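You operate a simulated robot arm through the tools that you are given. There is no shell and no other tool. Be economical: measure what you need, move in short steps, check, and stop when the job is done.

You are at the controls of a simulated robot arm. One attempt, no reset.

TASK
Put things in order on the side table. At the end: the cream folded cloth from the side table is on the brown spare saucer; the blue cleaning pad stands where the green mug stood; the red tub from the side table is on the yellow tin (marked "SOUP"); the green mug from the side table stands where the cream folded cloth stood; whatever was shut is shut again. Leave all else as you found it, and nothing knocked over.

Only the result counts: the job must be done as asked and must still hold three seconds after the hand-in. Knocking over, shifting, dropping, spilling or breaking anything else fails it. Flat cloth is picked up by pressing the open fingertips on it (5 to 10 N) and closing them slowly along it; thin cloth reads only 2 to 8 mm in the jaws.

THE ROBOT
A 6-joint arm with a two-finger parallel gripper, fixed in place. Base frame: the origin is at the foot of the arm, x ahead of it, y to its left, z up; the work surface is at about z = 760. Lengths are in mm, angles in degrees, forces in N, time in s.
With the tool pointing down near the work surface it reaches from about 240 to 640 mm from the base axis. Its first joint turns from -66.0 to 66.0 degrees. Payload 2.7 kg.
The TCP is the grasp point between the finger pads, 23 mm short of the fingertips. In the tool frame z runs along the fingers and y along their closing line. Largest opening 94 mm; finger width 38, thickness 10; the body of the gripper, 54 by 96 mm, starts 39 mm behind the TCP.
Orientation is that of the tool frame in the base frame, as [roll, pitch, yaw] about the fixed x, y, z axes, in that order (R = Rz(yaw) Ry(pitch) Rx(roll)). With the fingers straight down and closing along the base's y, the tool's x points along the base's -x, its y along +y and its z along -z.

THE INTERFACE
- The arm moves only by the tool drive_tool. Its argument "moves" is a list of rows, each a list of 3 entries, a list of its own where there are three numbers: the shift along the tool's x, y, z in units of 50 mm (1.0 is 50 mm), then the turn, a rotation vector about the tool's x, y, z in units of 5 degrees (1.0 is 5 degrees), then the gripper command, from -1 (shut) to 1 (fully open), values between in proportion. In form: [[[x, y, z], [ax, ay, az], jaw], ...]. A call has 1 to 10 rows; each row shifts and turns the commanded pose from where the row before left it, along the tool's axes as they then stand. A call with a number of a shift or a turn outside -1 to 1 is refused whole. Rows are played at 5 a second. More than 50 mm and 8.6 degrees between two rows, or a gripper value outside its range, and nothing of the call is played. Where a pose cannot be reached the arm comes as near as it can. A force on the tool above 40 N (or 10 N above the force at the start of the call, whichever is more), or a blocked arm, ends the call early, and 0.2 s more pass. Each finger travels about 45 mm/s and halts on what it meets, pressing with about 25 N; the grip force reading is that of the motor and also rises with nothing between the fingers. The clock runs only during rows and for 0.2 s after the last one: add rows that do not move to give the fingers time. The reply holds the time, the measured pose of the TCP, the force on the tool along the base axes, the opening and the grip force, in the units named above and with some noise, and new pictures: "views" is both (left out), scene, wrist or none.
- Cameras (640 x 400 px; columns grow to the right, rows downward): "scene" is fixed at [77.5, -421.2, 1402.4]; the picture's right is [0.84, -0.54, 0.00], its down [-0.29, -0.46, -0.84] and it looks along [0.45, 0.71, -0.54] (base axes); focal length 328 px, centre (320, 200). "wrist" rides on the gripper at [86, 16, -75] in the tool frame; the picture's right is [-0.18, 0.98, 0.00], its down [-0.58, -0.11, -0.81] and it looks along [-0.79, -0.15, 0.59] (tool axes); focal length 243 px, centre (320, 200). There is no depth. A picture from a camera that has moved, and an enlarged one, comes with that camera's place and axes in the base frame and with its lens. The place of the scene camera against the robot may be out by one fixed shift of up to 18 mm in any direction.
- enlarge(camera, box): a new picture of the part [left, top, right, bottom] of that camera's present view, enlarged. It takes no simulated time.
- hand_in(): hands the job in; it is judged then, once.

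Work in short steps. Places have to be worked out from the pictures, the camera data and where the tool is seen: move nearer, look again, correct. Check each grasp and each placing, and mend what went wrong. You have 120 turns and 200 pictures in all, those below and enlarged ones among them. Open the gripper and draw the arm clear of the work before you hand the job in, unless the task says otherwise; then end with one line.

The tools are called as name(argument=value, ...) on one line, values as JSON. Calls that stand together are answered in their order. drive_tool: Moves the arm, as the interface text tells. Its arguments: {"type":"object","properties":{"moves":{"type":"array","items":{"type":"array"}},"views":{"type":"string","enum":["both","scene","wrist","none"]}},"required":["moves"]} The other tools are called the same way: enlarge (camera, box) takes an enlarged picture of a part of a camera's view; hand_in () hands the job in.

At the start:

```text
time: 0.0
tool_pos: [355.7, 146.1, 1106.0]
orientation: [180.0, 0.1, 180.0]
contact_force: [-0.4, -0.4, 0.7]
finger_gap: 93.9
grasp_force: 0.2
```

scene: 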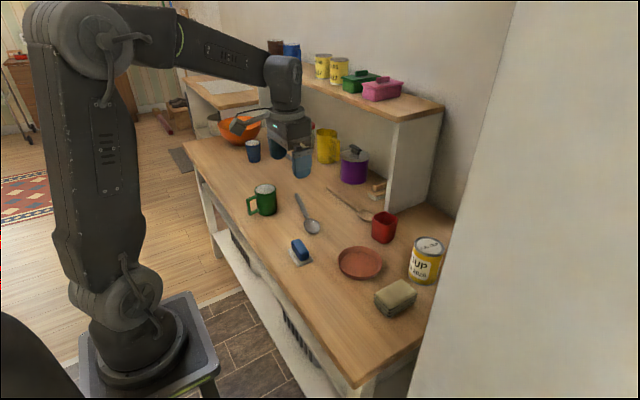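
wrist: 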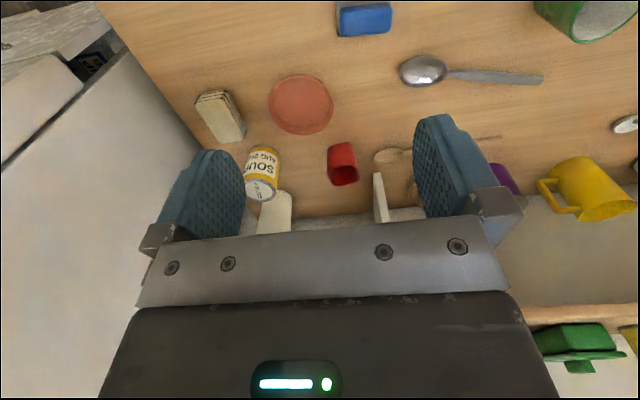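

I start with enlarged views, to identify the objects and measure where they are.

enlarge(camera="scene", box=[320, 190, 480, 330])

enlarge(camera="scene", box=[200, 130, 360, 280])

enlarge(camera="wrist", box=[180, 0, 440, 220])

```text
2.86 times, centred on (400, 260) of scene
camera zoom: at [77.5, -421.2, 1402.4], right [0.84, -0.54, 0.0], down [-0.29, -0.46, -0.84], along [0.45, 0.71, -0.54], focal length 936 px, centre (91, 29)
```

zoom: 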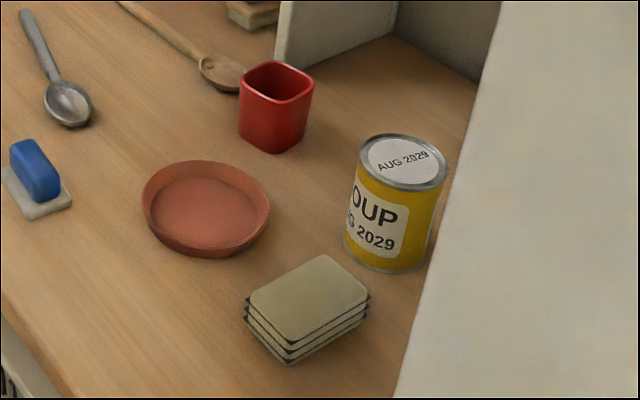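

```text
2.67 times, centred on (280, 205) of scene
camera zoom: at [77.5, -421.2, 1402.4], right [0.84, -0.54, 0.0], down [-0.29, -0.46, -0.84], along [0.45, 0.71, -0.54], focal length 874 px, centre (427, 187)
```

zoom: 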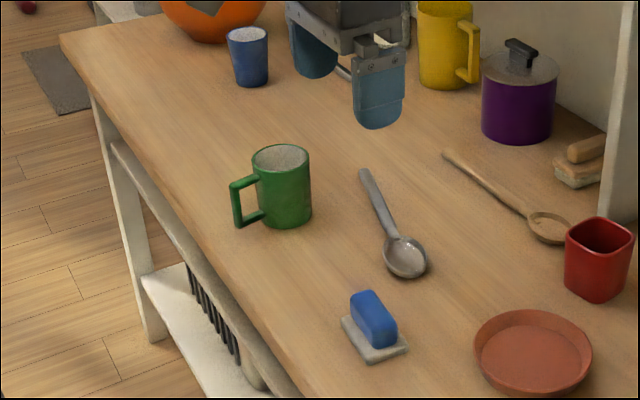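

```text
1.82 times, centred on (310, 110) of wrist
camera zoom: at [267.4, 162.1, 1181.4], right [0.18, 0.98, 0.0], down [0.58, -0.11, 0.81], along [0.79, -0.15, -0.59], focal length 441 px, centre (338, 364)
```

zoom: 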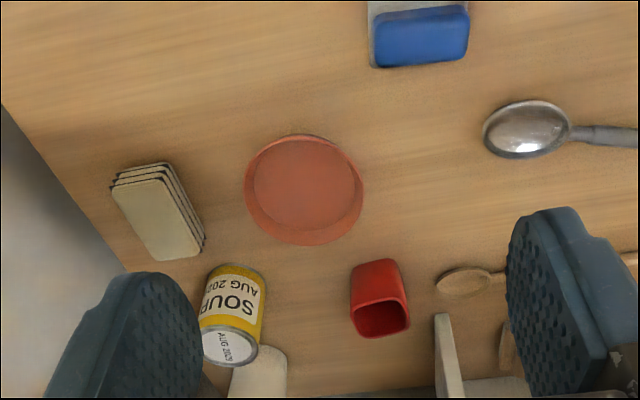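

The cloth is a folded stack at about (510,-75), with the saucer at (518,79), the tin near (635,-38), the tub near (655,139) and the mug near (412,461). I move closer to look at the cloth and the wall to the right of it.

drive_tool(moves=[[[-0.337, -0.584, 0.624], [0, 0, 0], 1], [[-0.337, -0.584, 0.624], [0, 0, 0], 1], [[-0.337, -0.584, 0.624], [0, 0, 0], 1], [[-0.337, -0.584, 0.624], [0, 0, 0], 1], [[-0.337, -0.584, 0.624], [0, 0, 0], 1], [[0, 0, 0], [0, 0, 0], 1]])

```text
time: 1.4
tool_pos: [439.9, 1.3, 950.0]
orientation: [-180.0, 0.1, -179.9]
contact_force: [0.4, -0.7, 0.5]
finger_gap: 94.0
grasp_force: 0.0
camera wrist: at [351.9, 16.8, 1024.4], right [0.18, 0.98, 0.0], down [0.58, -0.11, 0.81], along [0.79, -0.15, -0.59], focal length 243 px, centre (320, 200)
```

scene: 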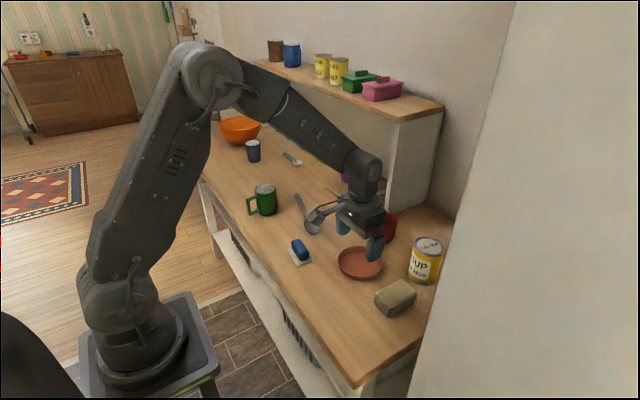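
wrist: 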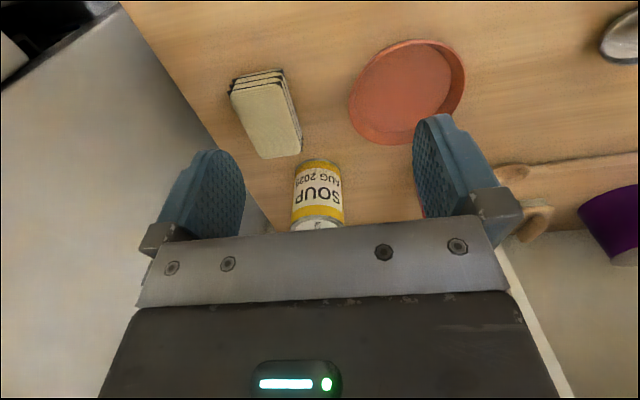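

The wall is at y≈-172, starting at x≈388, which leaves enough room for the gripper. The cloth centre reads about (513,-73), about 95x54 with a yaw near -3°. I move above it.

drive_tool(moves=[[[-0.487, -0.493, 0.667], [0, 0, 0], 1], [[-0.487, -0.493, 0.667], [0, 0, 0], 1], [[-0.487, -0.493, 0.667], [0, 0, 0.6], 1], [[0, 0, 0], [0, 0, 0], 1]])

```text
time: 2.4
tool_pos: [512.4, -74.2, 849.2]
orientation: [180.0, 0.1, 177.0]
contact_force: [0.7, 0.5, 0.2]
finger_gap: 94.3
grasp_force: 0.0
camera wrist: at [425.3, -53.0, 924.0], right [0.24, 0.97, 0.0], down [0.57, -0.14, 0.81], along [0.78, -0.19, -0.59], focal length 243 px, centre (320, 200)
```

scene: 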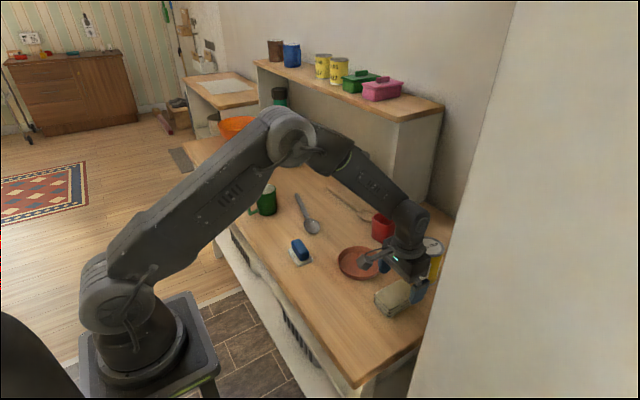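
wrist: 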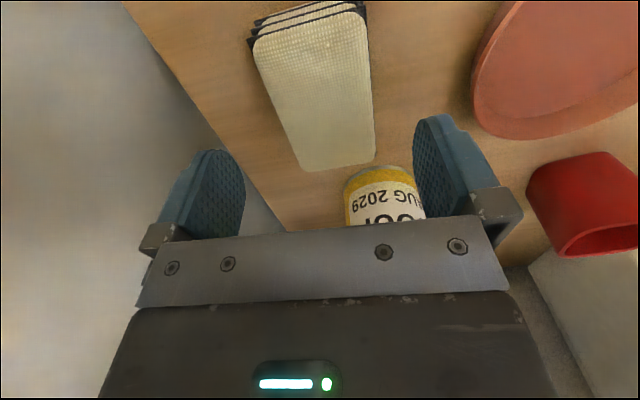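

The estimate holds from this height. I go down around the cloth until the fingertips are just above the table, then close.

drive_tool(moves=[[[-0.06, 0.03, 0.42], [0, 0, 0], 1], [[0, 0, 0.42], [0, 0, 0], 1], [[0, 0, 0.42], [0, 0, 0], 1], [[0, 0, 0], [0, 0, 0], 1], [[0, 0, 0], [0, 0, 0], 0.5], [[0, 0, 0], [0, 0, 0], 0.2], [[0, 0, 0], [0, 0, 0], 0], [[0, 0, 0], [0, 0, 0], -0.2], [[0, 0, 0], [0, 0, 0], -0.2]])

```text
time: 4.4
tool_pos: [516.1, -71.4, 786.8]
orientation: [180.0, 0.0, 177.0]
contact_force: [-0.3, -0.5, 0.7]
finger_gap: 54.4
grasp_force: 25.2
camera wrist: at [428.8, -51.8, 863.0], right [0.24, 0.97, 0.0], down [0.57, -0.14, 0.81], along [0.78, -0.19, -0.59], focal length 243 px, centre (320, 200)
```

scene: 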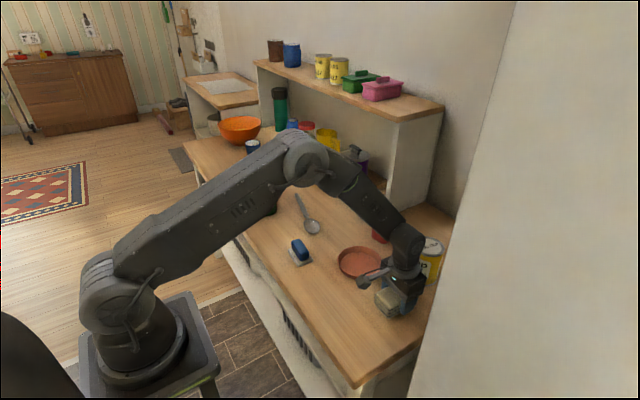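
wrist: 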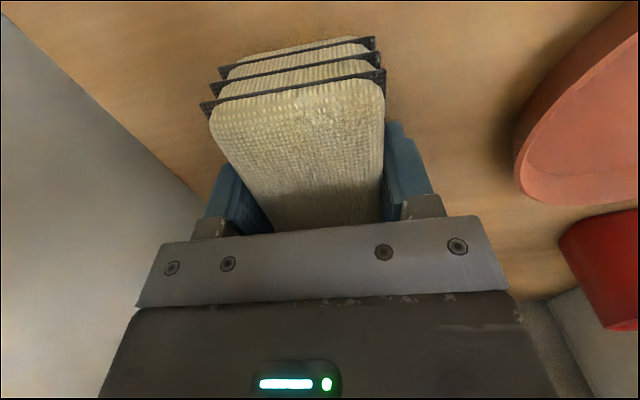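

It's gripped at 54 mm. I lift and carry it over the saucer.

drive_tool(moves=[[[0, 0, -0.7], [0, 0, 0], -0.2], [[0, 0, -0.7], [0, 0, 0], -0.2], [[0, 0.76, 0], [0, 0, 0], -0.2], [[0, 0.76, 0], [0, 0, 0], -0.2], [[0, 0.76, 0], [0, 0, 0], -0.2], [[0, 0.76, 0], [0, 0, 0], -0.2], [[0, 0, 0], [0, 0, 0], -0.2]])

```text
time: 6.0
tool_pos: [523.2, 78.7, 856.5]
orientation: [-180.0, 0.0, 177.0]
contact_force: [-1.5, -0.2, -0.1]
finger_gap: 37.6
grasp_force: 0.0
camera wrist: at [437.0, 99.5, 932.1], right [0.24, 0.97, 0.0], down [0.57, -0.14, 0.81], along [0.78, -0.19, -0.59], focal length 243 px, centre (320, 200)
```

scene: 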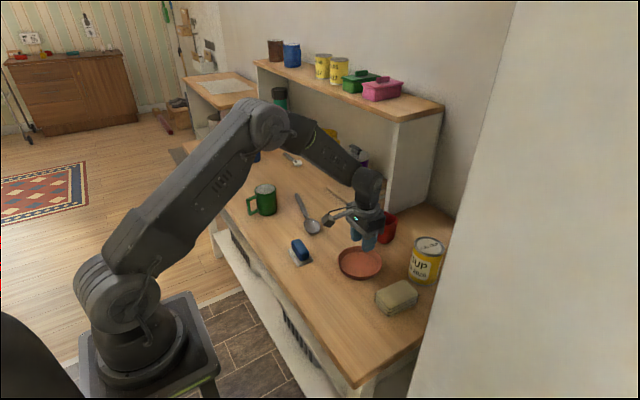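
wrist: 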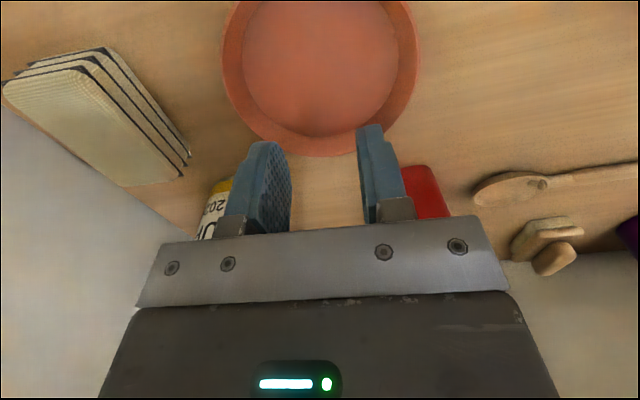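

The cloth slipped out and stayed on the table. I go back above it, look, and regrip with full closing force and a slower lift.

drive_tool(moves=[[[0, -0.78, 0], [0, 0, 0], 1], [[0, -0.78, 0], [0, 0, 0], 1], [[0, -0.78, 0], [0, 0, 0], 1], [[0, -0.78, 0], [0, 0, 0], 1], [[0, 0, 0], [0, 0, 0], 1]])

```text
time: 7.2
tool_pos: [515.5, -75.9, 859.7]
orientation: [180.0, 0.1, 177.0]
contact_force: [0.2, 0.1, -0.2]
finger_gap: 93.9
grasp_force: 0.1
camera wrist: at [427.7, -55.5, 934.1], right [0.23, 0.97, 0.0], down [0.57, -0.14, 0.81], along [0.78, -0.19, -0.59], focal length 243 px, centre (320, 200)
```

scene: 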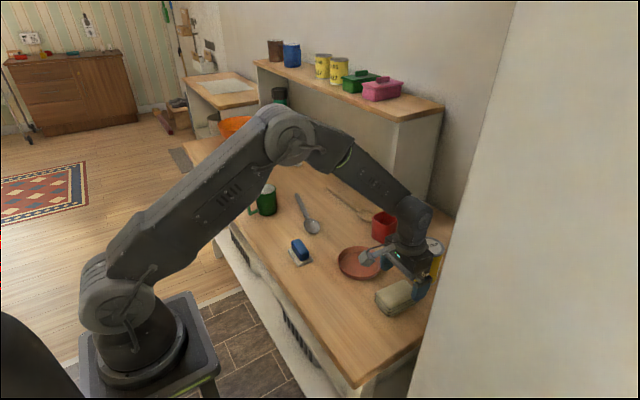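
wrist: 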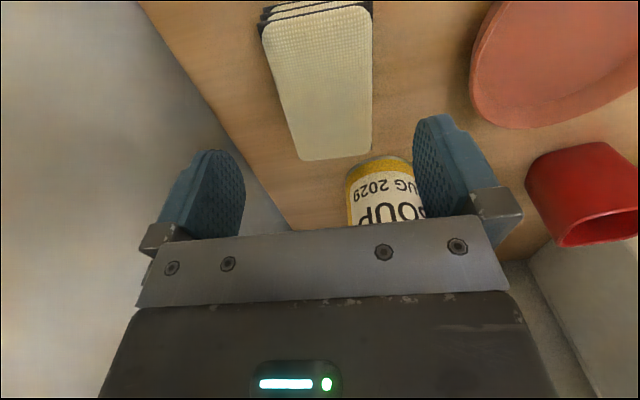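

The cloth is still at about (517,-72). I descend again, close fully and lift in small steps.

drive_tool(moves=[[[-0.03, 0.06, 0.5], [0, 0, 0], 1], [[0, 0, 0.5], [0, 0, 0], 1], [[0, 0, 0.5], [0, 0, 0], 1], [[0, 0, 0], [0, 0, 0], 1], [[0, 0, 0], [0, 0, 0], 0.3], [[0, 0, 0], [0, 0, 0], 0], [[0, 0, 0], [0, 0, 0], -0.5], [[0, 0, 0], [0, 0, 0], -1], [[0, 0, 0], [0, 0, 0], -1]], views="none")

drive_tool(moves=[[[0, 0, -0.1], [0, 0, 0], -1], [[0, 0, -0.1], [0, 0, 0], -1], [[0, 0, -0.1], [0, 0, 0], -1], [[0, 0, -0.1], [0, 0, 0], -1], [[0, 0, 0], [0, 0, 0], -1]])

```text
time: 9.2
tool_pos: [516.3, -73.7, 782.9]
orientation: [-179.9, 0.3, 177.0]
contact_force: [1.9, -5.6, 22.4]
finger_gap: 54.7
grasp_force: 24.9
```

```text
time: 10.4
tool_pos: [517.3, -73.8, 800.8]
orientation: [179.9, 0.0, 177.1]
contact_force: [-0.6, 0.2, 0.7]
finger_gap: 54.5
grasp_force: 25.3
camera wrist: at [430.2, -52.4, 876.0], right [0.24, 0.97, 0.0], down [0.57, -0.14, 0.81], along [0.78, -0.19, -0.59], focal length 243 px, centre (320, 200)
```

scene: 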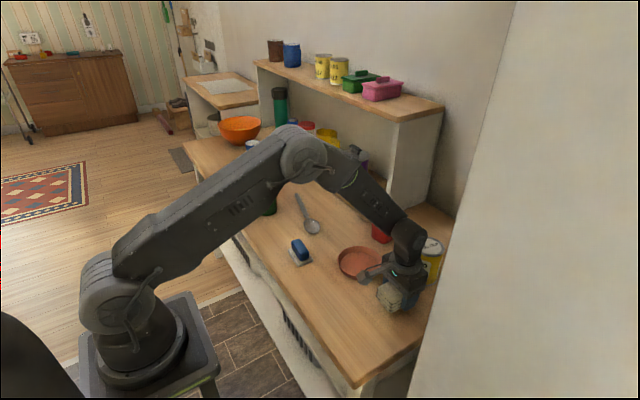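
wrist: 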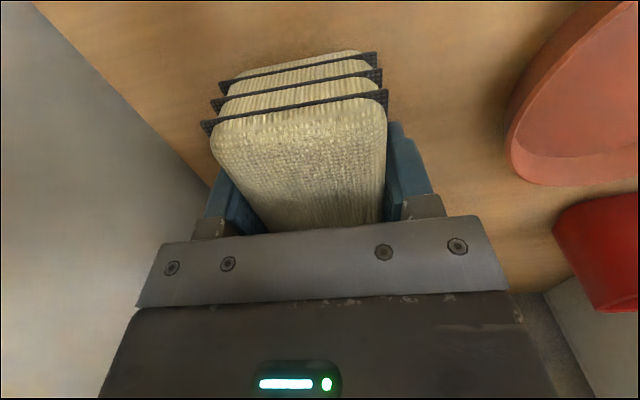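

The cloth came up with the fingers this time. I keep lifting gently.

drive_tool(moves=[[[0, 0, -0.15], [0, 0, 0], -1], [[0, 0, -0.2], [0, 0, 0], -1], [[0, 0, -0.2], [0, 0, 0], -1], [[0, 0, -0.2], [0, 0, 0], -1], [[0, 0, -0.2], [0, 0, 0], -1], [[0, 0, 0], [0, 0, 0], -1]])

```text
time: 11.8
tool_pos: [516.2, -73.6, 850.2]
orientation: [-179.9, -0.1, 177.0]
contact_force: [-0.3, -0.4, 0.0]
finger_gap: 54.3
grasp_force: 25.6
camera wrist: at [430.6, -53.1, 925.0], right [0.24, 0.97, 0.0], down [0.57, -0.14, 0.81], along [0.78, -0.19, -0.59], focal length 243 px, centre (320, 200)
```

scene: 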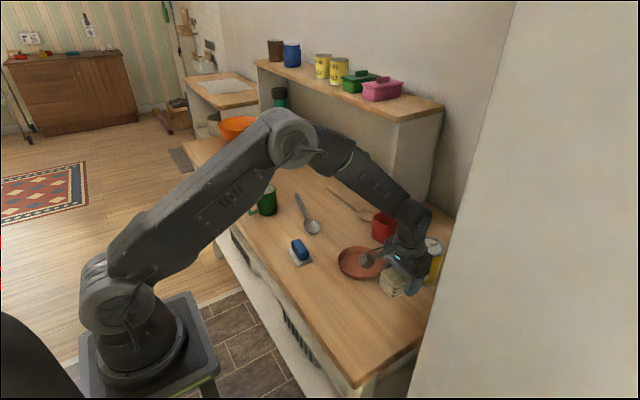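
wrist: 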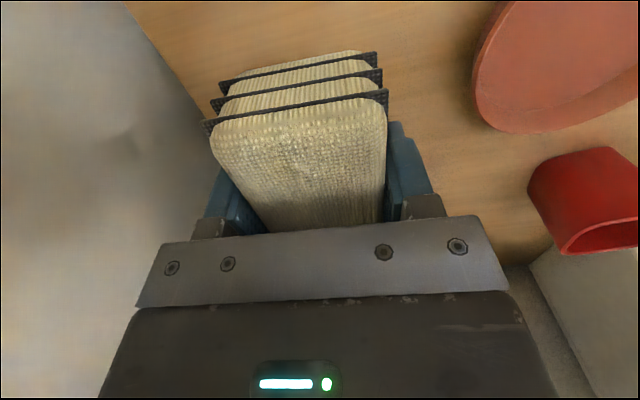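

It's firmly held. I carry it slowly to above the saucer.

drive_tool(moves=[[[0.02, 0.2, 0], [0, 0, 0], -1], [[0.02, 0.35, 0], [0, 0, 0], -1], [[0.025, 0.35, 0], [0, 0, 0], -1], [[0.025, 0.35, 0], [0, 0, 0], -1], [[0.025, 0.35, 0], [0, 0, 0], -1], [[0.025, 0.35, 0], [0, 0, 0], -1], [[0.025, 0.35, 0], [0, 0, 0], -1], [[0.025, 0.35, 0], [0, 0, 0], -1], [[0.025, 0.35, 0], [0, 0, 0], -1], [[0, 0.07, 0], [0, 0, 0], -1]])

```text
time: 14.0
tool_pos: [515.8, 80.5, 849.2]
orientation: [180.0, 0.0, 177.1]
contact_force: [0.6, -0.1, -0.1]
finger_gap: 54.2
grasp_force: 24.9
camera wrist: at [428.9, 101.1, 924.1], right [0.24, 0.97, 0.0], down [0.57, -0.14, 0.81], along [0.78, -0.19, -0.59], focal length 243 px, centre (320, 200)
```

scene: 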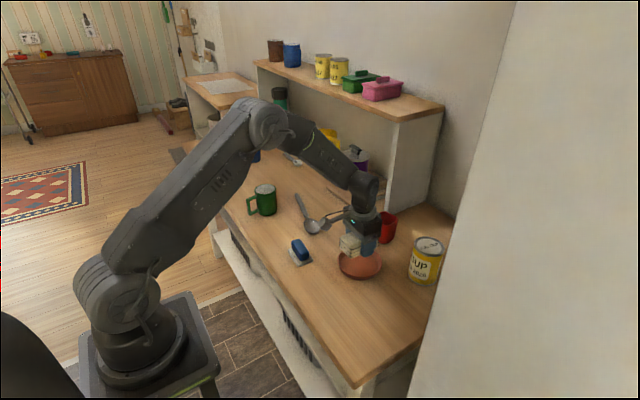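
wrist: 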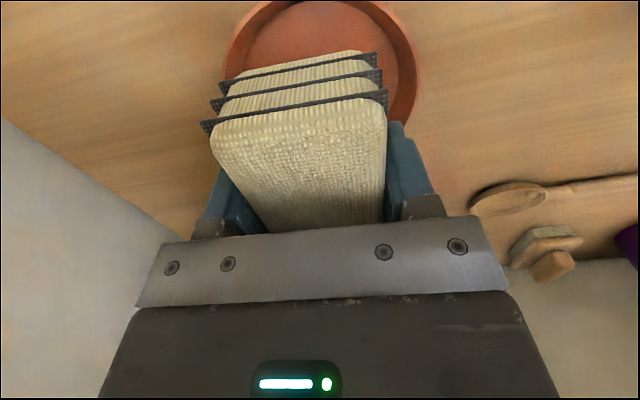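

I'm over the saucer centre at about (516,81). I lower slowly and watch the force.

drive_tool(moves=[[[0, 0, 0.2], [0, 0, 0], -1], [[0, 0, 0.2], [0, 0, 0], -1], [[0, 0, 0.2], [0, 0, 0], -1], [[0, 0, 0.14], [0, 0, 0], -1], [[0, 0, 0], [0, 0, 0], -1]])

drive_tool(moves=[[[0, 0, 0.08], [0, 0, 0], -1], [[0, 0, 0.06], [0, 0, 0], -1], [[0, 0, 0], [0, 0, 0], -1]])

```text
time: 15.2
tool_pos: [514.9, 81.4, 813.2]
orientation: [-180.0, 0.1, 177.1]
contact_force: [0.7, -0.4, -0.8]
finger_gap: 54.4
grasp_force: 25.2
camera wrist: at [427.9, 101.6, 887.3], right [0.24, 0.97, 0.0], down [0.57, -0.14, 0.81], along [0.78, -0.19, -0.59], focal length 243 px, centre (320, 200)
```

scene: 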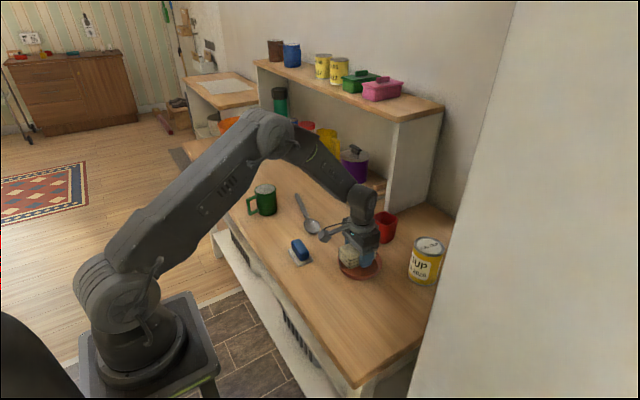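
wrist: 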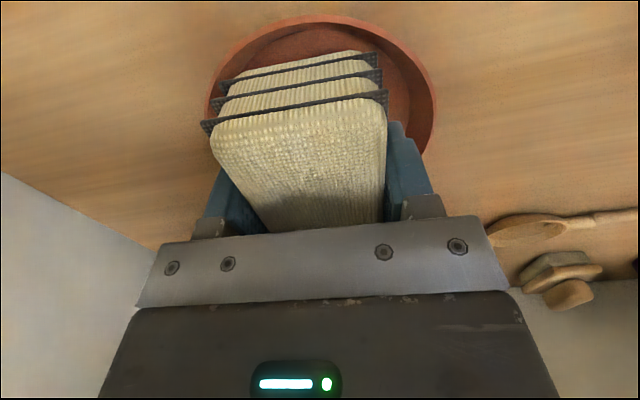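

```text
time: 16.0
tool_pos: [515.2, 80.5, 805.6]
orientation: [-180.0, 0.1, 177.0]
contact_force: [-0.1, -0.3, -0.8]
finger_gap: 54.5
grasp_force: 25.2
camera wrist: at [428.4, 101.2, 880.2], right [0.24, 0.97, 0.0], down [0.57, -0.14, 0.81], along [0.78, -0.19, -0.59], focal length 243 px, centre (320, 200)
```

scene: 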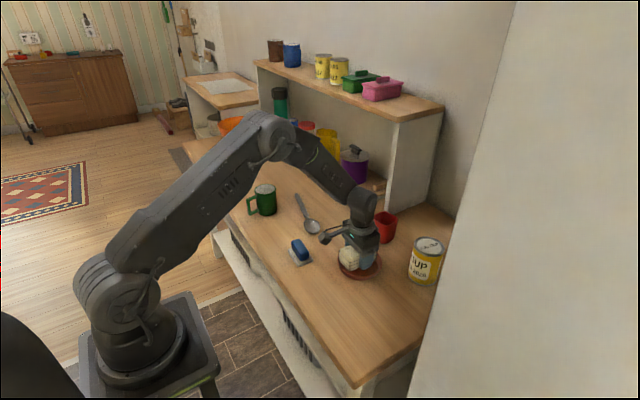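
wrist: 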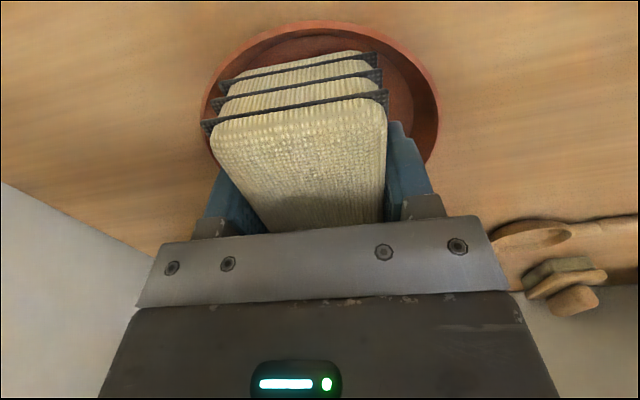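

Centring looks right. I continue down until contact.

drive_tool(moves=[[[0, 0, 0.06], [0, 0, 0], -1], [[0, 0, 0.06], [0, 0, 0], -1], [[0, 0, 0], [0, 0, 0], -1]], views="none")

drive_tool(moves=[[[0, 0, 0.05], [0, 0, 0], -1], [[0, 0, 0.05], [0, 0, 0], -1], [[0, 0, 0], [0, 0, 0], -1]], views="wrist")

```text
time: 16.8
tool_pos: [516.7, 81.0, 801.3]
orientation: [179.9, 0.5, 177.0]
contact_force: [0.9, -1.6, 18.3]
finger_gap: 54.6
grasp_force: 24.8
```

```text
time: 17.6
tool_pos: [516.7, 80.9, 796.6]
orientation: [180.0, 0.3, 177.0]
contact_force: [7.2, -1.5, 20.5]
finger_gap: 54.7
grasp_force: 25.0
camera wrist: at [428.8, 101.8, 871.7], right [0.24, 0.97, 0.0], down [0.57, -0.14, 0.81], along [0.79, -0.19, -0.59], focal length 243 px, centre (320, 200)
```

wrist: 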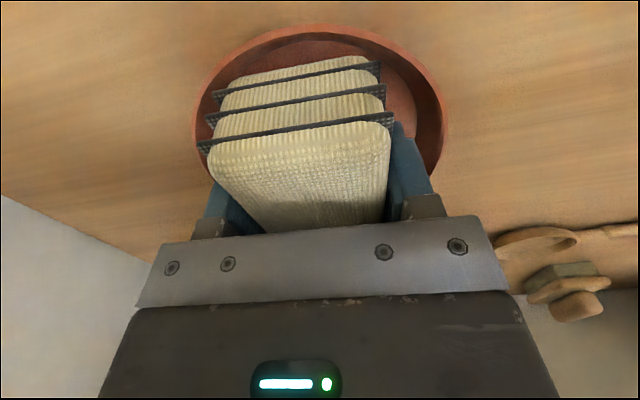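

It's resting on the saucer, so I open a little, rise, and look.

drive_tool(moves=[[[0, 0, 0], [0, 0, 0], 0.3], [[0, 0, 0], [0, 0, 0], 0.4], [[0, 0, -0.1], [0, 0, 0], 0.4], [[0, 0, -0.4], [0, 0, 0], 0.4], [[0, 0, -0.6], [0, 0, 0], 0.4], [[0.4, 0, -0.6], [0, 0, 0], 0.6], [[0.6, 0, -0.6], [0, 0, 0], 1], [[0, 0, 0], [0, 0, 0], 1]])

```text
time: 19.4
tool_pos: [466.6, 82.7, 908.9]
orientation: [180.0, 0.2, 177.0]
contact_force: [-0.9, -1.0, 0.4]
finger_gap: 93.9
grasp_force: 0.1
camera wrist: at [379.8, 104.3, 983.5], right [0.24, 0.97, 0.0], down [0.57, -0.14, 0.81], along [0.78, -0.19, -0.59], focal length 243 px, centre (320, 200)
```

scene: 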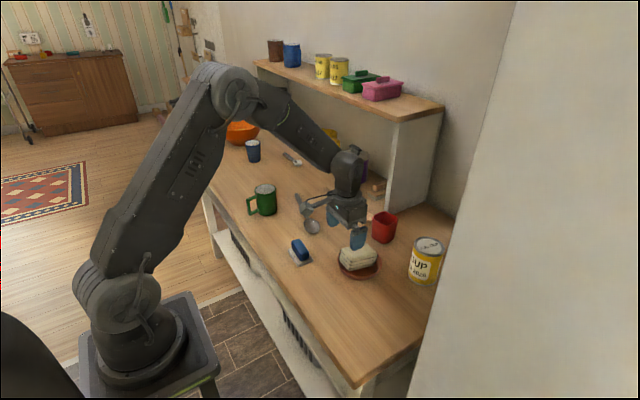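
wrist: 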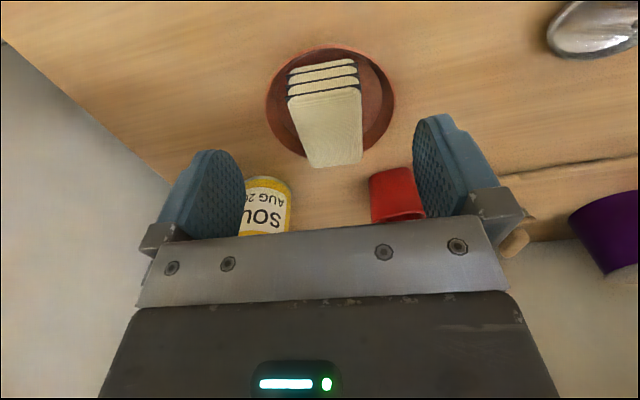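

The cloth is on the saucer. I enlarge both views to check how it sits.

enlarge(camera="scene", box=[310, 210, 410, 290])

enlarge(camera="wrist", box=[240, 30, 420, 180])

```text
5.00 times, centred on (360, 250) of scene
camera zoom: at [77.4, -421.2, 1402.4], right [0.84, -0.54, 0.0], down [-0.29, -0.46, -0.84], along [0.45, 0.71, -0.54], focal length 1639 px, centre (120, -50)
```

zoom: 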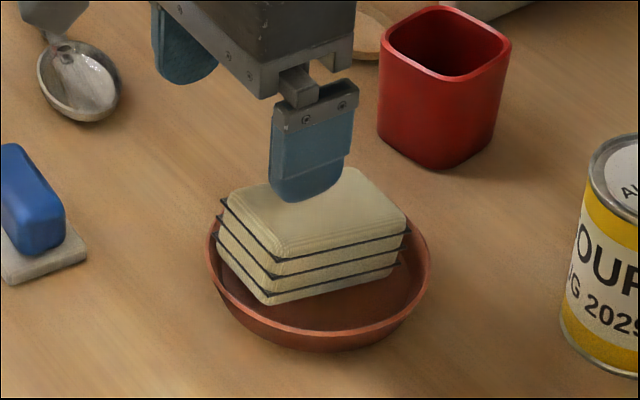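

```text
2.67 times, centred on (330, 105) of wrist
camera zoom: at [379.8, 104.3, 983.5], right [0.24, 0.97, 0.0], down [0.57, -0.14, 0.81], along [0.78, -0.19, -0.59], focal length 647 px, centre (293, 453)
```

zoom: 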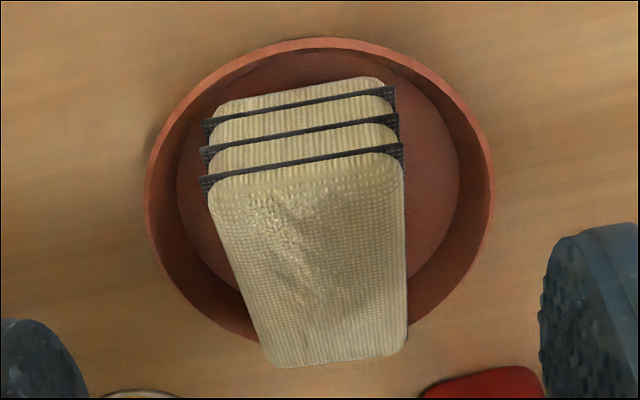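

The cloth sits stably on the saucer. Next is the green mug, so I move over that way for a close view.

drive_tool(moves=[[[0, 0, -0.3], [0, 0, -0.6], 1], [[0.246, 0.909, -0.117], [0, 0, 0], 1], [[0.246, 0.909, -0.117], [0, 0, 0], 1], [[0.246, 0.909, -0.117], [0, 0, 0], 1], [[0.246, 0.909, -0.117], [0, 0, 0], 1], [[0.246, 0.909, -0.117], [0, 0, 0], 1], [[0.246, 0.909, -0.117], [0, 0, 0], 1], [[0, 0, 0], [0, 0, 0], 1]])

```text
time: 21.2
tool_pos: [390.7, 355.8, 958.4]
orientation: [180.0, 0.2, -179.9]
contact_force: [0.1, 0.4, -0.3]
finger_gap: 94.1
grasp_force: 0.1
camera wrist: at [303.6, 372.2, 1033.0], right [0.18, 0.98, 0.0], down [0.58, -0.11, 0.81], along [0.79, -0.15, -0.59], focal length 243 px, centre (320, 200)
```

scene: 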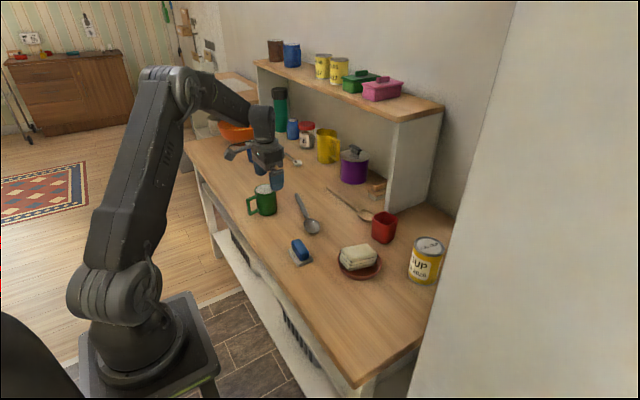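
wrist: 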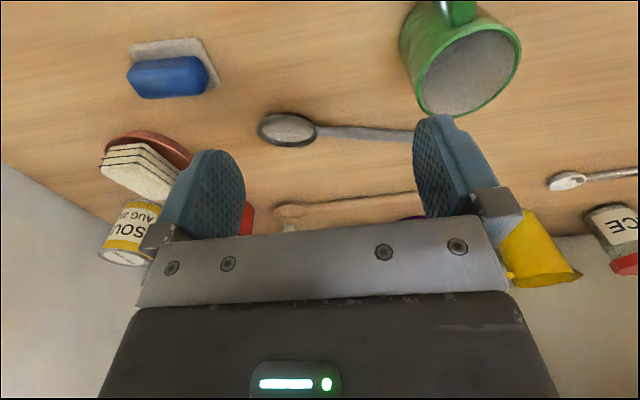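

The mug is at about (412,461), rim z about 845 and 75 mm wide, handle toward -x. It may have contents, so I'll keep it level. I move above it to refine.

drive_tool(moves=[[[0.06, 0.7, 0.1], [0, 0, 0], 1], [[0.06, 0.7, 0.1], [0, 0, 0], 1], [[0.06, 0.7, 0.1], [0, 0, 0], 1], [[0, 0, 0], [0, 0, 0], 1]])

```text
time: 22.2
tool_pos: [380.1, 460.0, 944.6]
orientation: [180.0, 0.1, -180.0]
contact_force: [-0.5, -1.1, 0.4]
finger_gap: 94.1
grasp_force: 0.1
camera wrist: at [292.7, 476.3, 1019.5], right [0.18, 0.98, 0.0], down [0.58, -0.11, 0.81], along [0.79, -0.15, -0.59], focal length 243 px, centre (320, 200)
```

scene: 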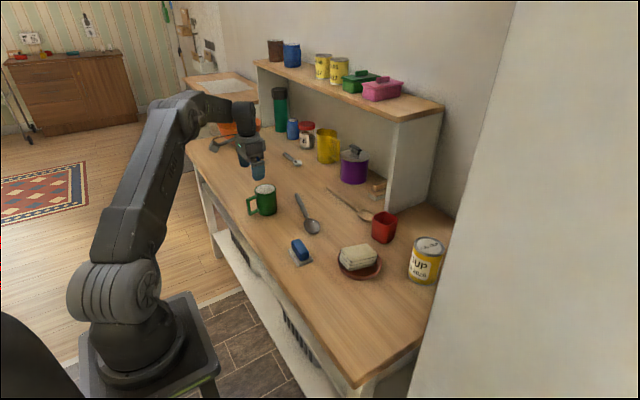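
wrist: 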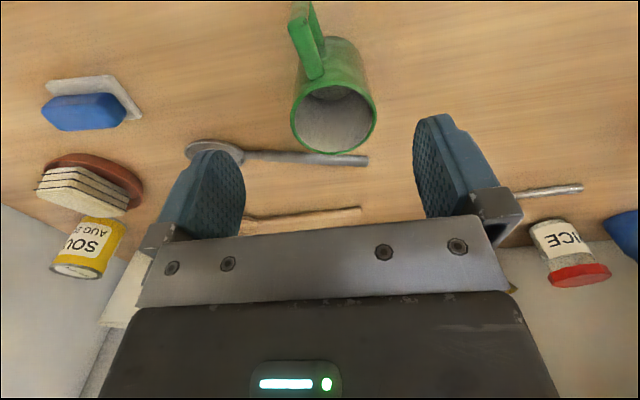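

The mug is empty, centred at about (412,464), with the handle toward -x, so closing along y avoids it. I align above it and partly descend.

drive_tool(moves=[[[-0.64, 0.08, 0], [0, 0, 0], 1], [[0, 0, 0.3], [0, 0, 0], 1], [[0, 0, 0.5], [0, 0, 0], 1], [[0, 0, 0], [0, 0, 0], 1]])

```text
time: 23.2
tool_pos: [413.5, 465.0, 902.9]
orientation: [179.9, 0.2, 179.9]
contact_force: [0.6, 0.4, -0.1]
finger_gap: 93.8
grasp_force: 0.0
camera wrist: at [325.5, 481.3, 979.2], right [0.18, 0.98, 0.0], down [0.58, -0.11, 0.81], along [0.79, -0.15, -0.59], focal length 243 px, centre (320, 200)
```

scene: 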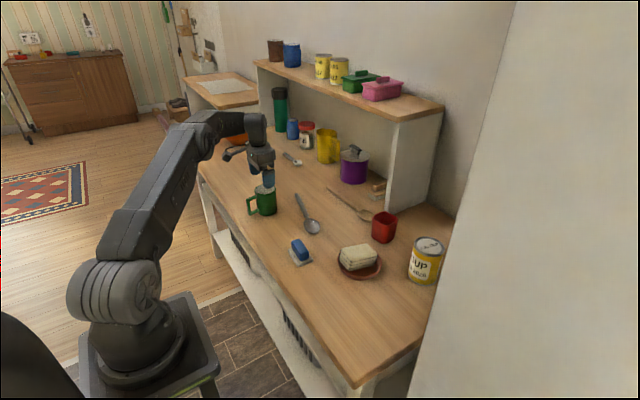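
wrist: 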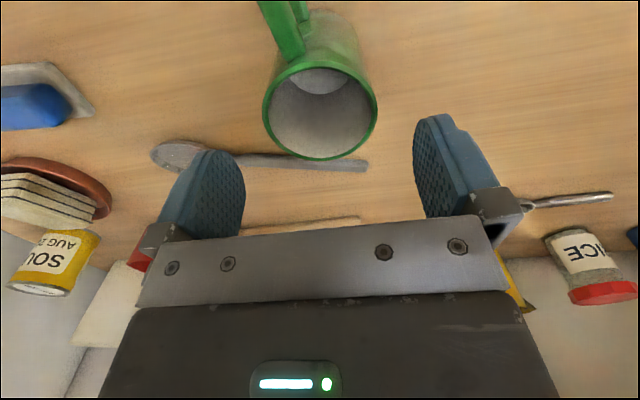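

It's centred at (412,465). I descend and grip.

drive_tool(moves=[[[0.02, 0, 0.5], [0, 0, 0], 1], [[0, 0, 0.5], [0, 0, 0], 1], [[0, 0, 0.5], [0, 0, 0], 1], [[0, 0, 0.2], [0, 0, 0], 1], [[0, 0, 0], [0, 0, 0], 1], [[0, 0, 0], [0, 0, 0], 0.6], [[0, 0, 0], [0, 0, 0], 0.2], [[0, 0, 0], [0, 0, 0], -0.5], [[0, 0, 0], [0, 0, 0], -0.5]])

```text
time: 25.2
tool_pos: [413.5, 465.5, 819.7]
orientation: [-179.9, 0.2, 180.0]
contact_force: [0.1, -0.6, 0.3]
finger_gap: 70.9
grasp_force: 25.3
camera wrist: at [325.1, 481.2, 895.5], right [0.18, 0.98, 0.0], down [0.58, -0.11, 0.81], along [0.79, -0.15, -0.59], focal length 243 px, centre (320, 200)
```

scene: 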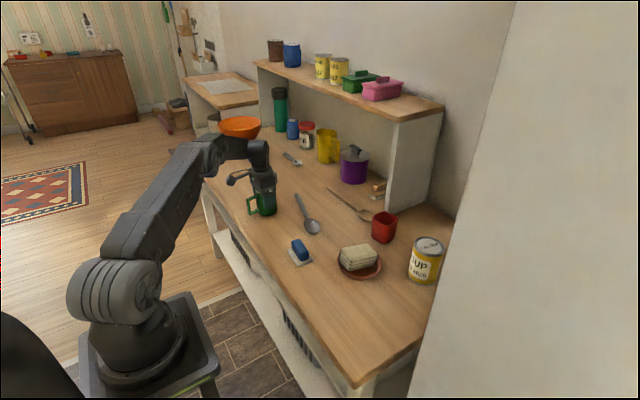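
wrist: 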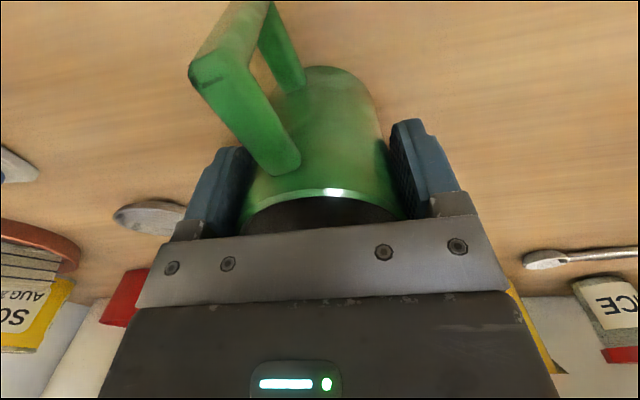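

It's gripped at 71 mm with the mug on the table at TCP z≈820. I lift straight up slowly.

drive_tool(moves=[[[0, 0, -0.1], [0, 0, 0], -1], [[0, 0, -0.1], [0, 0, 0], -1], [[0, 0, -0.2], [0, 0, 0], -1], [[0, 0, -0.3], [0, 0, 0], -1], [[0, 0, -0.3], [0, 0, 0], -1], [[0, 0, -0.3], [0, 0, 0], -1], [[0, 0, -0.3], [0, 0, 0], -1], [[0, 0, -0.3], [0, 0, 0], -1], [[0, 0, 0], [0, 0, 0], -1]])

```text
time: 27.2
tool_pos: [413.8, 464.6, 915.5]
orientation: [-180.0, 0.0, 180.0]
contact_force: [-0.4, -0.3, -3.3]
finger_gap: 70.7
grasp_force: 25.6
camera wrist: at [326.1, 481.1, 990.4], right [0.18, 0.98, 0.0], down [0.58, -0.11, 0.81], along [0.79, -0.15, -0.59], focal length 243 px, centre (320, 200)
```

scene: 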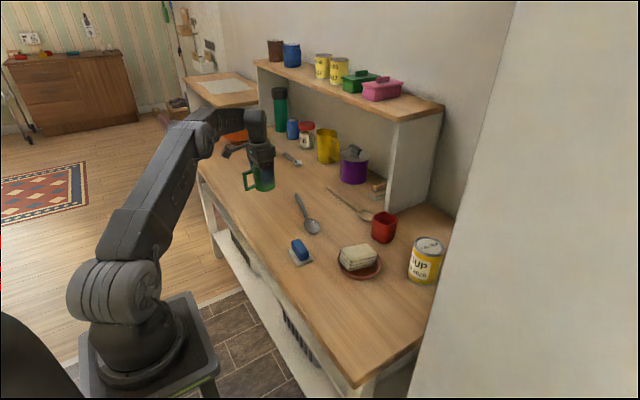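
wrist: 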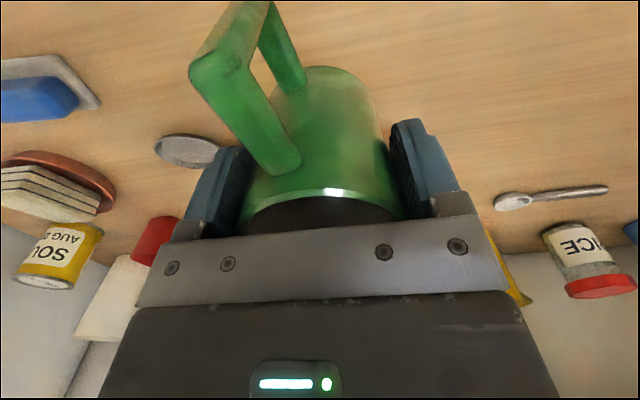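

The mug is held securely and level. I carry it toward the cloth's old spot in steady steps.

drive_tool(moves=[[[-0.102, -0.538, 0], [0, 0, 0], -1], [[-0.102, -0.538, 0], [0, 0, 0], -1], [[-0.102, -0.538, 0], [0, 0, 0], -1], [[-0.102, -0.538, 0], [0, 0, 0], -1], [[-0.102, -0.538, 0], [0, 0, 0], -1], [[-0.102, -0.538, 0], [0, 0, 0], -1], [[-0.102, -0.538, 0], [0, 0, 0], -1], [[-0.102, -0.538, 0], [0, 0, 0], -1], [[-0.102, -0.538, 0], [0, 0, 0], -1], [[-0.102, -0.538, 0], [0, 0, 0], -1]], views="scene")

drive_tool(moves=[[[-0.102, -0.538, 0], [0, 0, 0], -1], [[-0.102, -0.538, 0], [0, 0, 0], -1], [[-0.102, -0.538, 0], [0, 0, 0], -1], [[-0.102, -0.538, 0], [0, 0, 0], -1], [[-0.102, -0.538, 0], [0, 0, 0], -1], [[-0.102, -0.538, 0], [0, 0, 0], -1], [[-0.102, -0.538, 0], [0, 0, 0], -1], [[-0.102, -0.538, 0], [0, 0, 0], -1], [[-0.102, -0.538, 0], [0, 0, 0], -1], [[-0.102, -0.538, 0], [0, 0, 0], -1]])

```text
time: 29.4
tool_pos: [464.4, 193.3, 915.7]
orientation: [179.9, 0.1, -180.0]
contact_force: [0.0, -1.1, -2.6]
finger_gap: 71.0
grasp_force: 25.2
```

scene: 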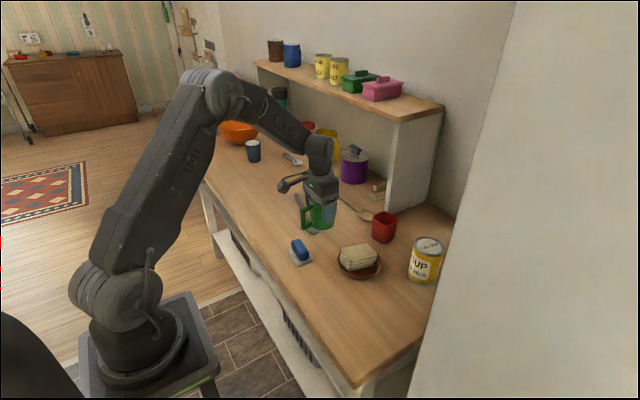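

```text
time: 31.6
tool_pos: [515.4, -75.1, 916.3]
orientation: [180.0, 0.0, 180.0]
contact_force: [0.2, 0.3, -3.5]
finger_gap: 71.0
grasp_force: 24.8
camera wrist: at [427.4, -58.7, 990.2], right [0.18, 0.98, 0.0], down [0.58, -0.11, 0.81], along [0.79, -0.15, -0.59], focal length 243 px, centre (320, 200)
```

scene: 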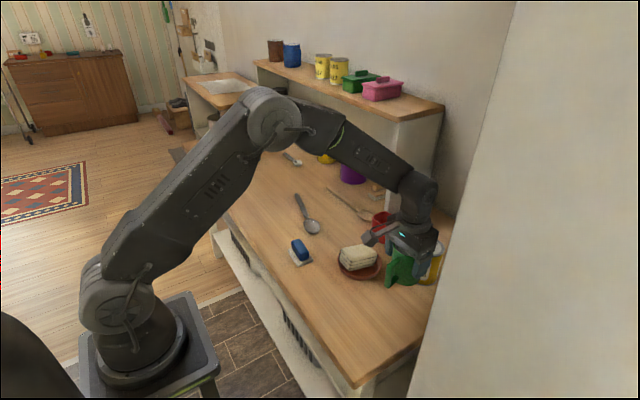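
wrist: 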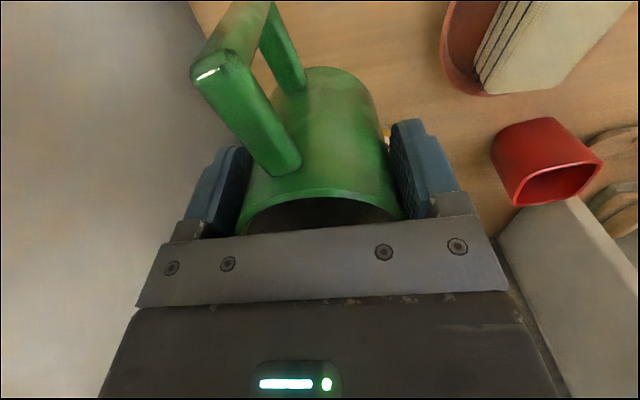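

I'm above the target and lower the mug, slowly near contact.

drive_tool(moves=[[[-0.01, 0.04, 0.3], [0, 0, 0], -1], [[0, 0, 0.3], [0, 0, 0], -1], [[0, 0, 0.3], [0, 0, 0], -1], [[0, 0, 0.3], [0, 0, 0], -1], [[0, 0, 0.3], [0, 0, 0], -1], [[0, 0, 0.2], [0, 0, 0], -1], [[0, 0, 0.1], [0, 0, 0], -1], [[0, 0, 0], [0, 0, 0], -1]], views="none")

drive_tool(moves=[[[0, 0, 0.06], [0, 0, 0], -1], [[0, 0, 0.04], [0, 0, 0], -1], [[0, 0, 0], [0, 0, 0], -1]])

```text
time: 33.4
tool_pos: [517.0, -71.4, 825.0]
orientation: [-180.0, 0.1, -180.0]
contact_force: [0.5, 0.2, -2.7]
finger_gap: 71.1
grasp_force: 25.2
```

```text
time: 34.2
tool_pos: [515.3, -70.4, 821.1]
orientation: [180.0, 0.1, 179.9]
contact_force: [0.8, -0.1, -3.3]
finger_gap: 71.0
grasp_force: 25.0
camera wrist: at [428.0, -54.6, 895.6], right [0.18, 0.98, 0.0], down [0.58, -0.11, 0.81], along [0.79, -0.15, -0.59], focal length 243 px, centre (320, 200)
```

scene: 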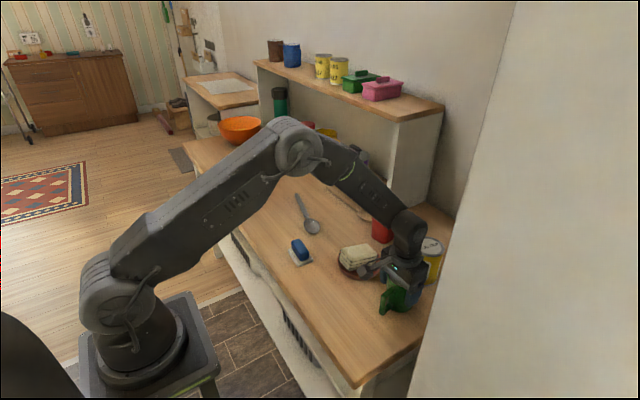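
wrist: 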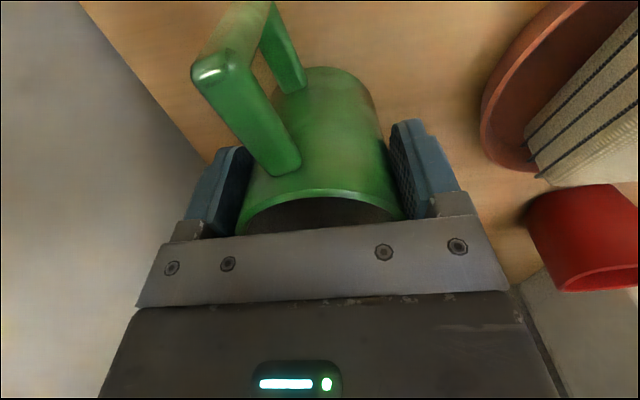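

It still hangs just above the table, with -3 N on the tool. I go down a few millimetres more.

drive_tool(moves=[[[0, -0.03, 0.03], [0, 0, 0], -1], [[0, 0, 0.02], [0, 0, 0], -1], [[0, 0, 0.02], [0, 0, 0], -1], [[0, 0, 0], [0, 0, 0], -1]], views="none")

```text
time: 35.2
tool_pos: [517.5, -72.5, 817.0]
orientation: [-180.0, 0.4, 180.0]
contact_force: [5.2, 5.2, 16.9]
finger_gap: 70.5
grasp_force: 25.2
```

Contact is firm. I release, opening evenly, and rise straight up.

drive_tool(moves=[[[0, 0, -0.02], [0, 0, 0], -1], [[0, 0, 0], [0, 0, 0], 0.6], [[0, 0, 0], [0, 0, 0], 0.85], [[0, 0, 0], [0, 0, 0], 0.95], [[0, 0, -0.2], [0, 0, 0], 0.95], [[0, 0, -0.6], [0, 0, 0], 0.95], [[0, 0, -0.8], [0, 0, 0], 0.95], [[0.5, 0, -0.7], [0, 0, 0], 0.95], [[0.5, 0, 0], [0, 0, 0], 1], [[0, 0, 0], [0, 0, 0], 1]])

```text
time: 37.4
tool_pos: [468.3, -72.1, 933.1]
orientation: [180.0, 0.1, -179.9]
contact_force: [0.3, -0.1, -0.2]
finger_gap: 94.0
grasp_force: 0.0
camera wrist: at [379.6, -55.6, 1007.8], right [0.18, 0.98, 0.0], down [0.58, -0.11, 0.81], along [0.79, -0.15, -0.59], focal length 243 px, centre (320, 200)
```

scene: 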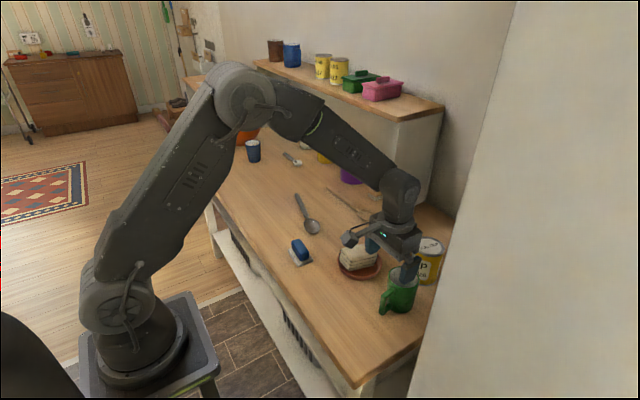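
wrist: 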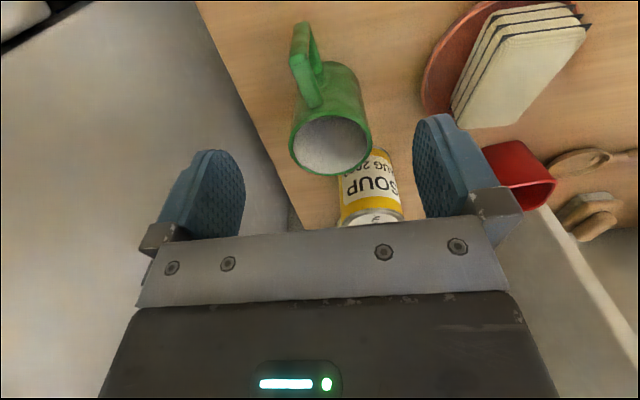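

The mug stands upright on the cloth's old spot. Next is the blue pad, so I move over for a close view.

drive_tool(moves=[[[0.28, 0.791, 0], [0, 0, 0], 1], [[0.28, 0.791, 0], [0, 0, 0], 1], [[0.28, 0.791, 0], [0, 0, 0], 1], [[0.28, 0.791, 0.1], [0, 0, 0], 1], [[0.28, 0.791, 0.2], [0, 0, 0], 1], [[0.28, 0.791, 0.2], [0, 0, 0], 1], [[0.28, 0.791, 0.3], [0, 0, 0], 1], [[0, 0, 0], [0, 0, 0], 1]])

enlarge(camera="scene", box=[270, 230, 330, 270])

```text
time: 39.2
tool_pos: [368.0, 205.8, 890.0]
orientation: [180.0, 0.1, 180.0]
contact_force: [0.1, -0.1, 1.1]
finger_gap: 93.9
grasp_force: 0.1
camera wrist: at [281.0, 221.5, 965.6], right [0.18, 0.98, 0.0], down [0.58, -0.11, 0.81], along [0.79, -0.15, -0.59], focal length 243 px, centre (320, 200)
```

scene: 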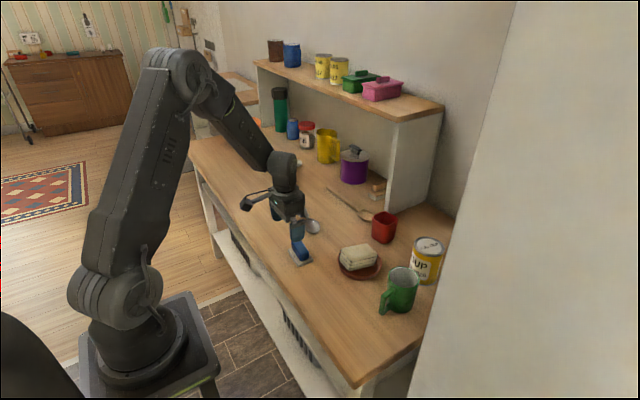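
wrist: 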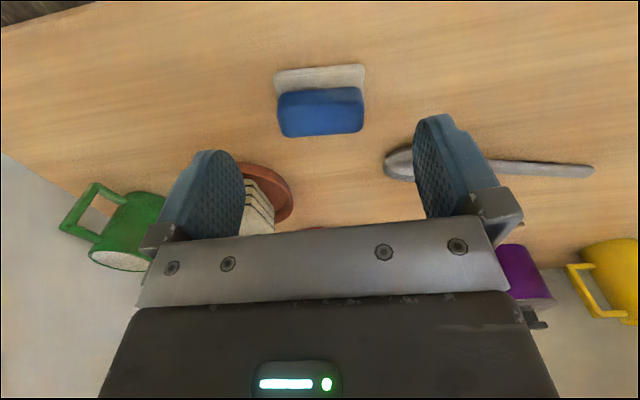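

```text
10.00 times, centred on (300, 250) of scene
camera zoom: at [77.5, -421.2, 1402.4], right [0.84, -0.54, 0.0], down [-0.29, -0.46, -0.84], along [0.45, 0.71, -0.54], focal length 3278 px, centre (520, -300)
```

zoom: 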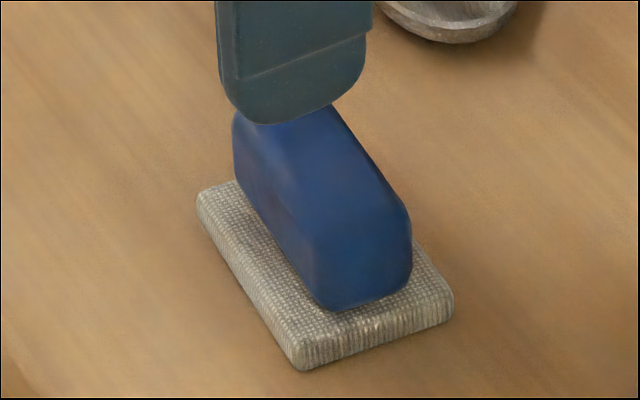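

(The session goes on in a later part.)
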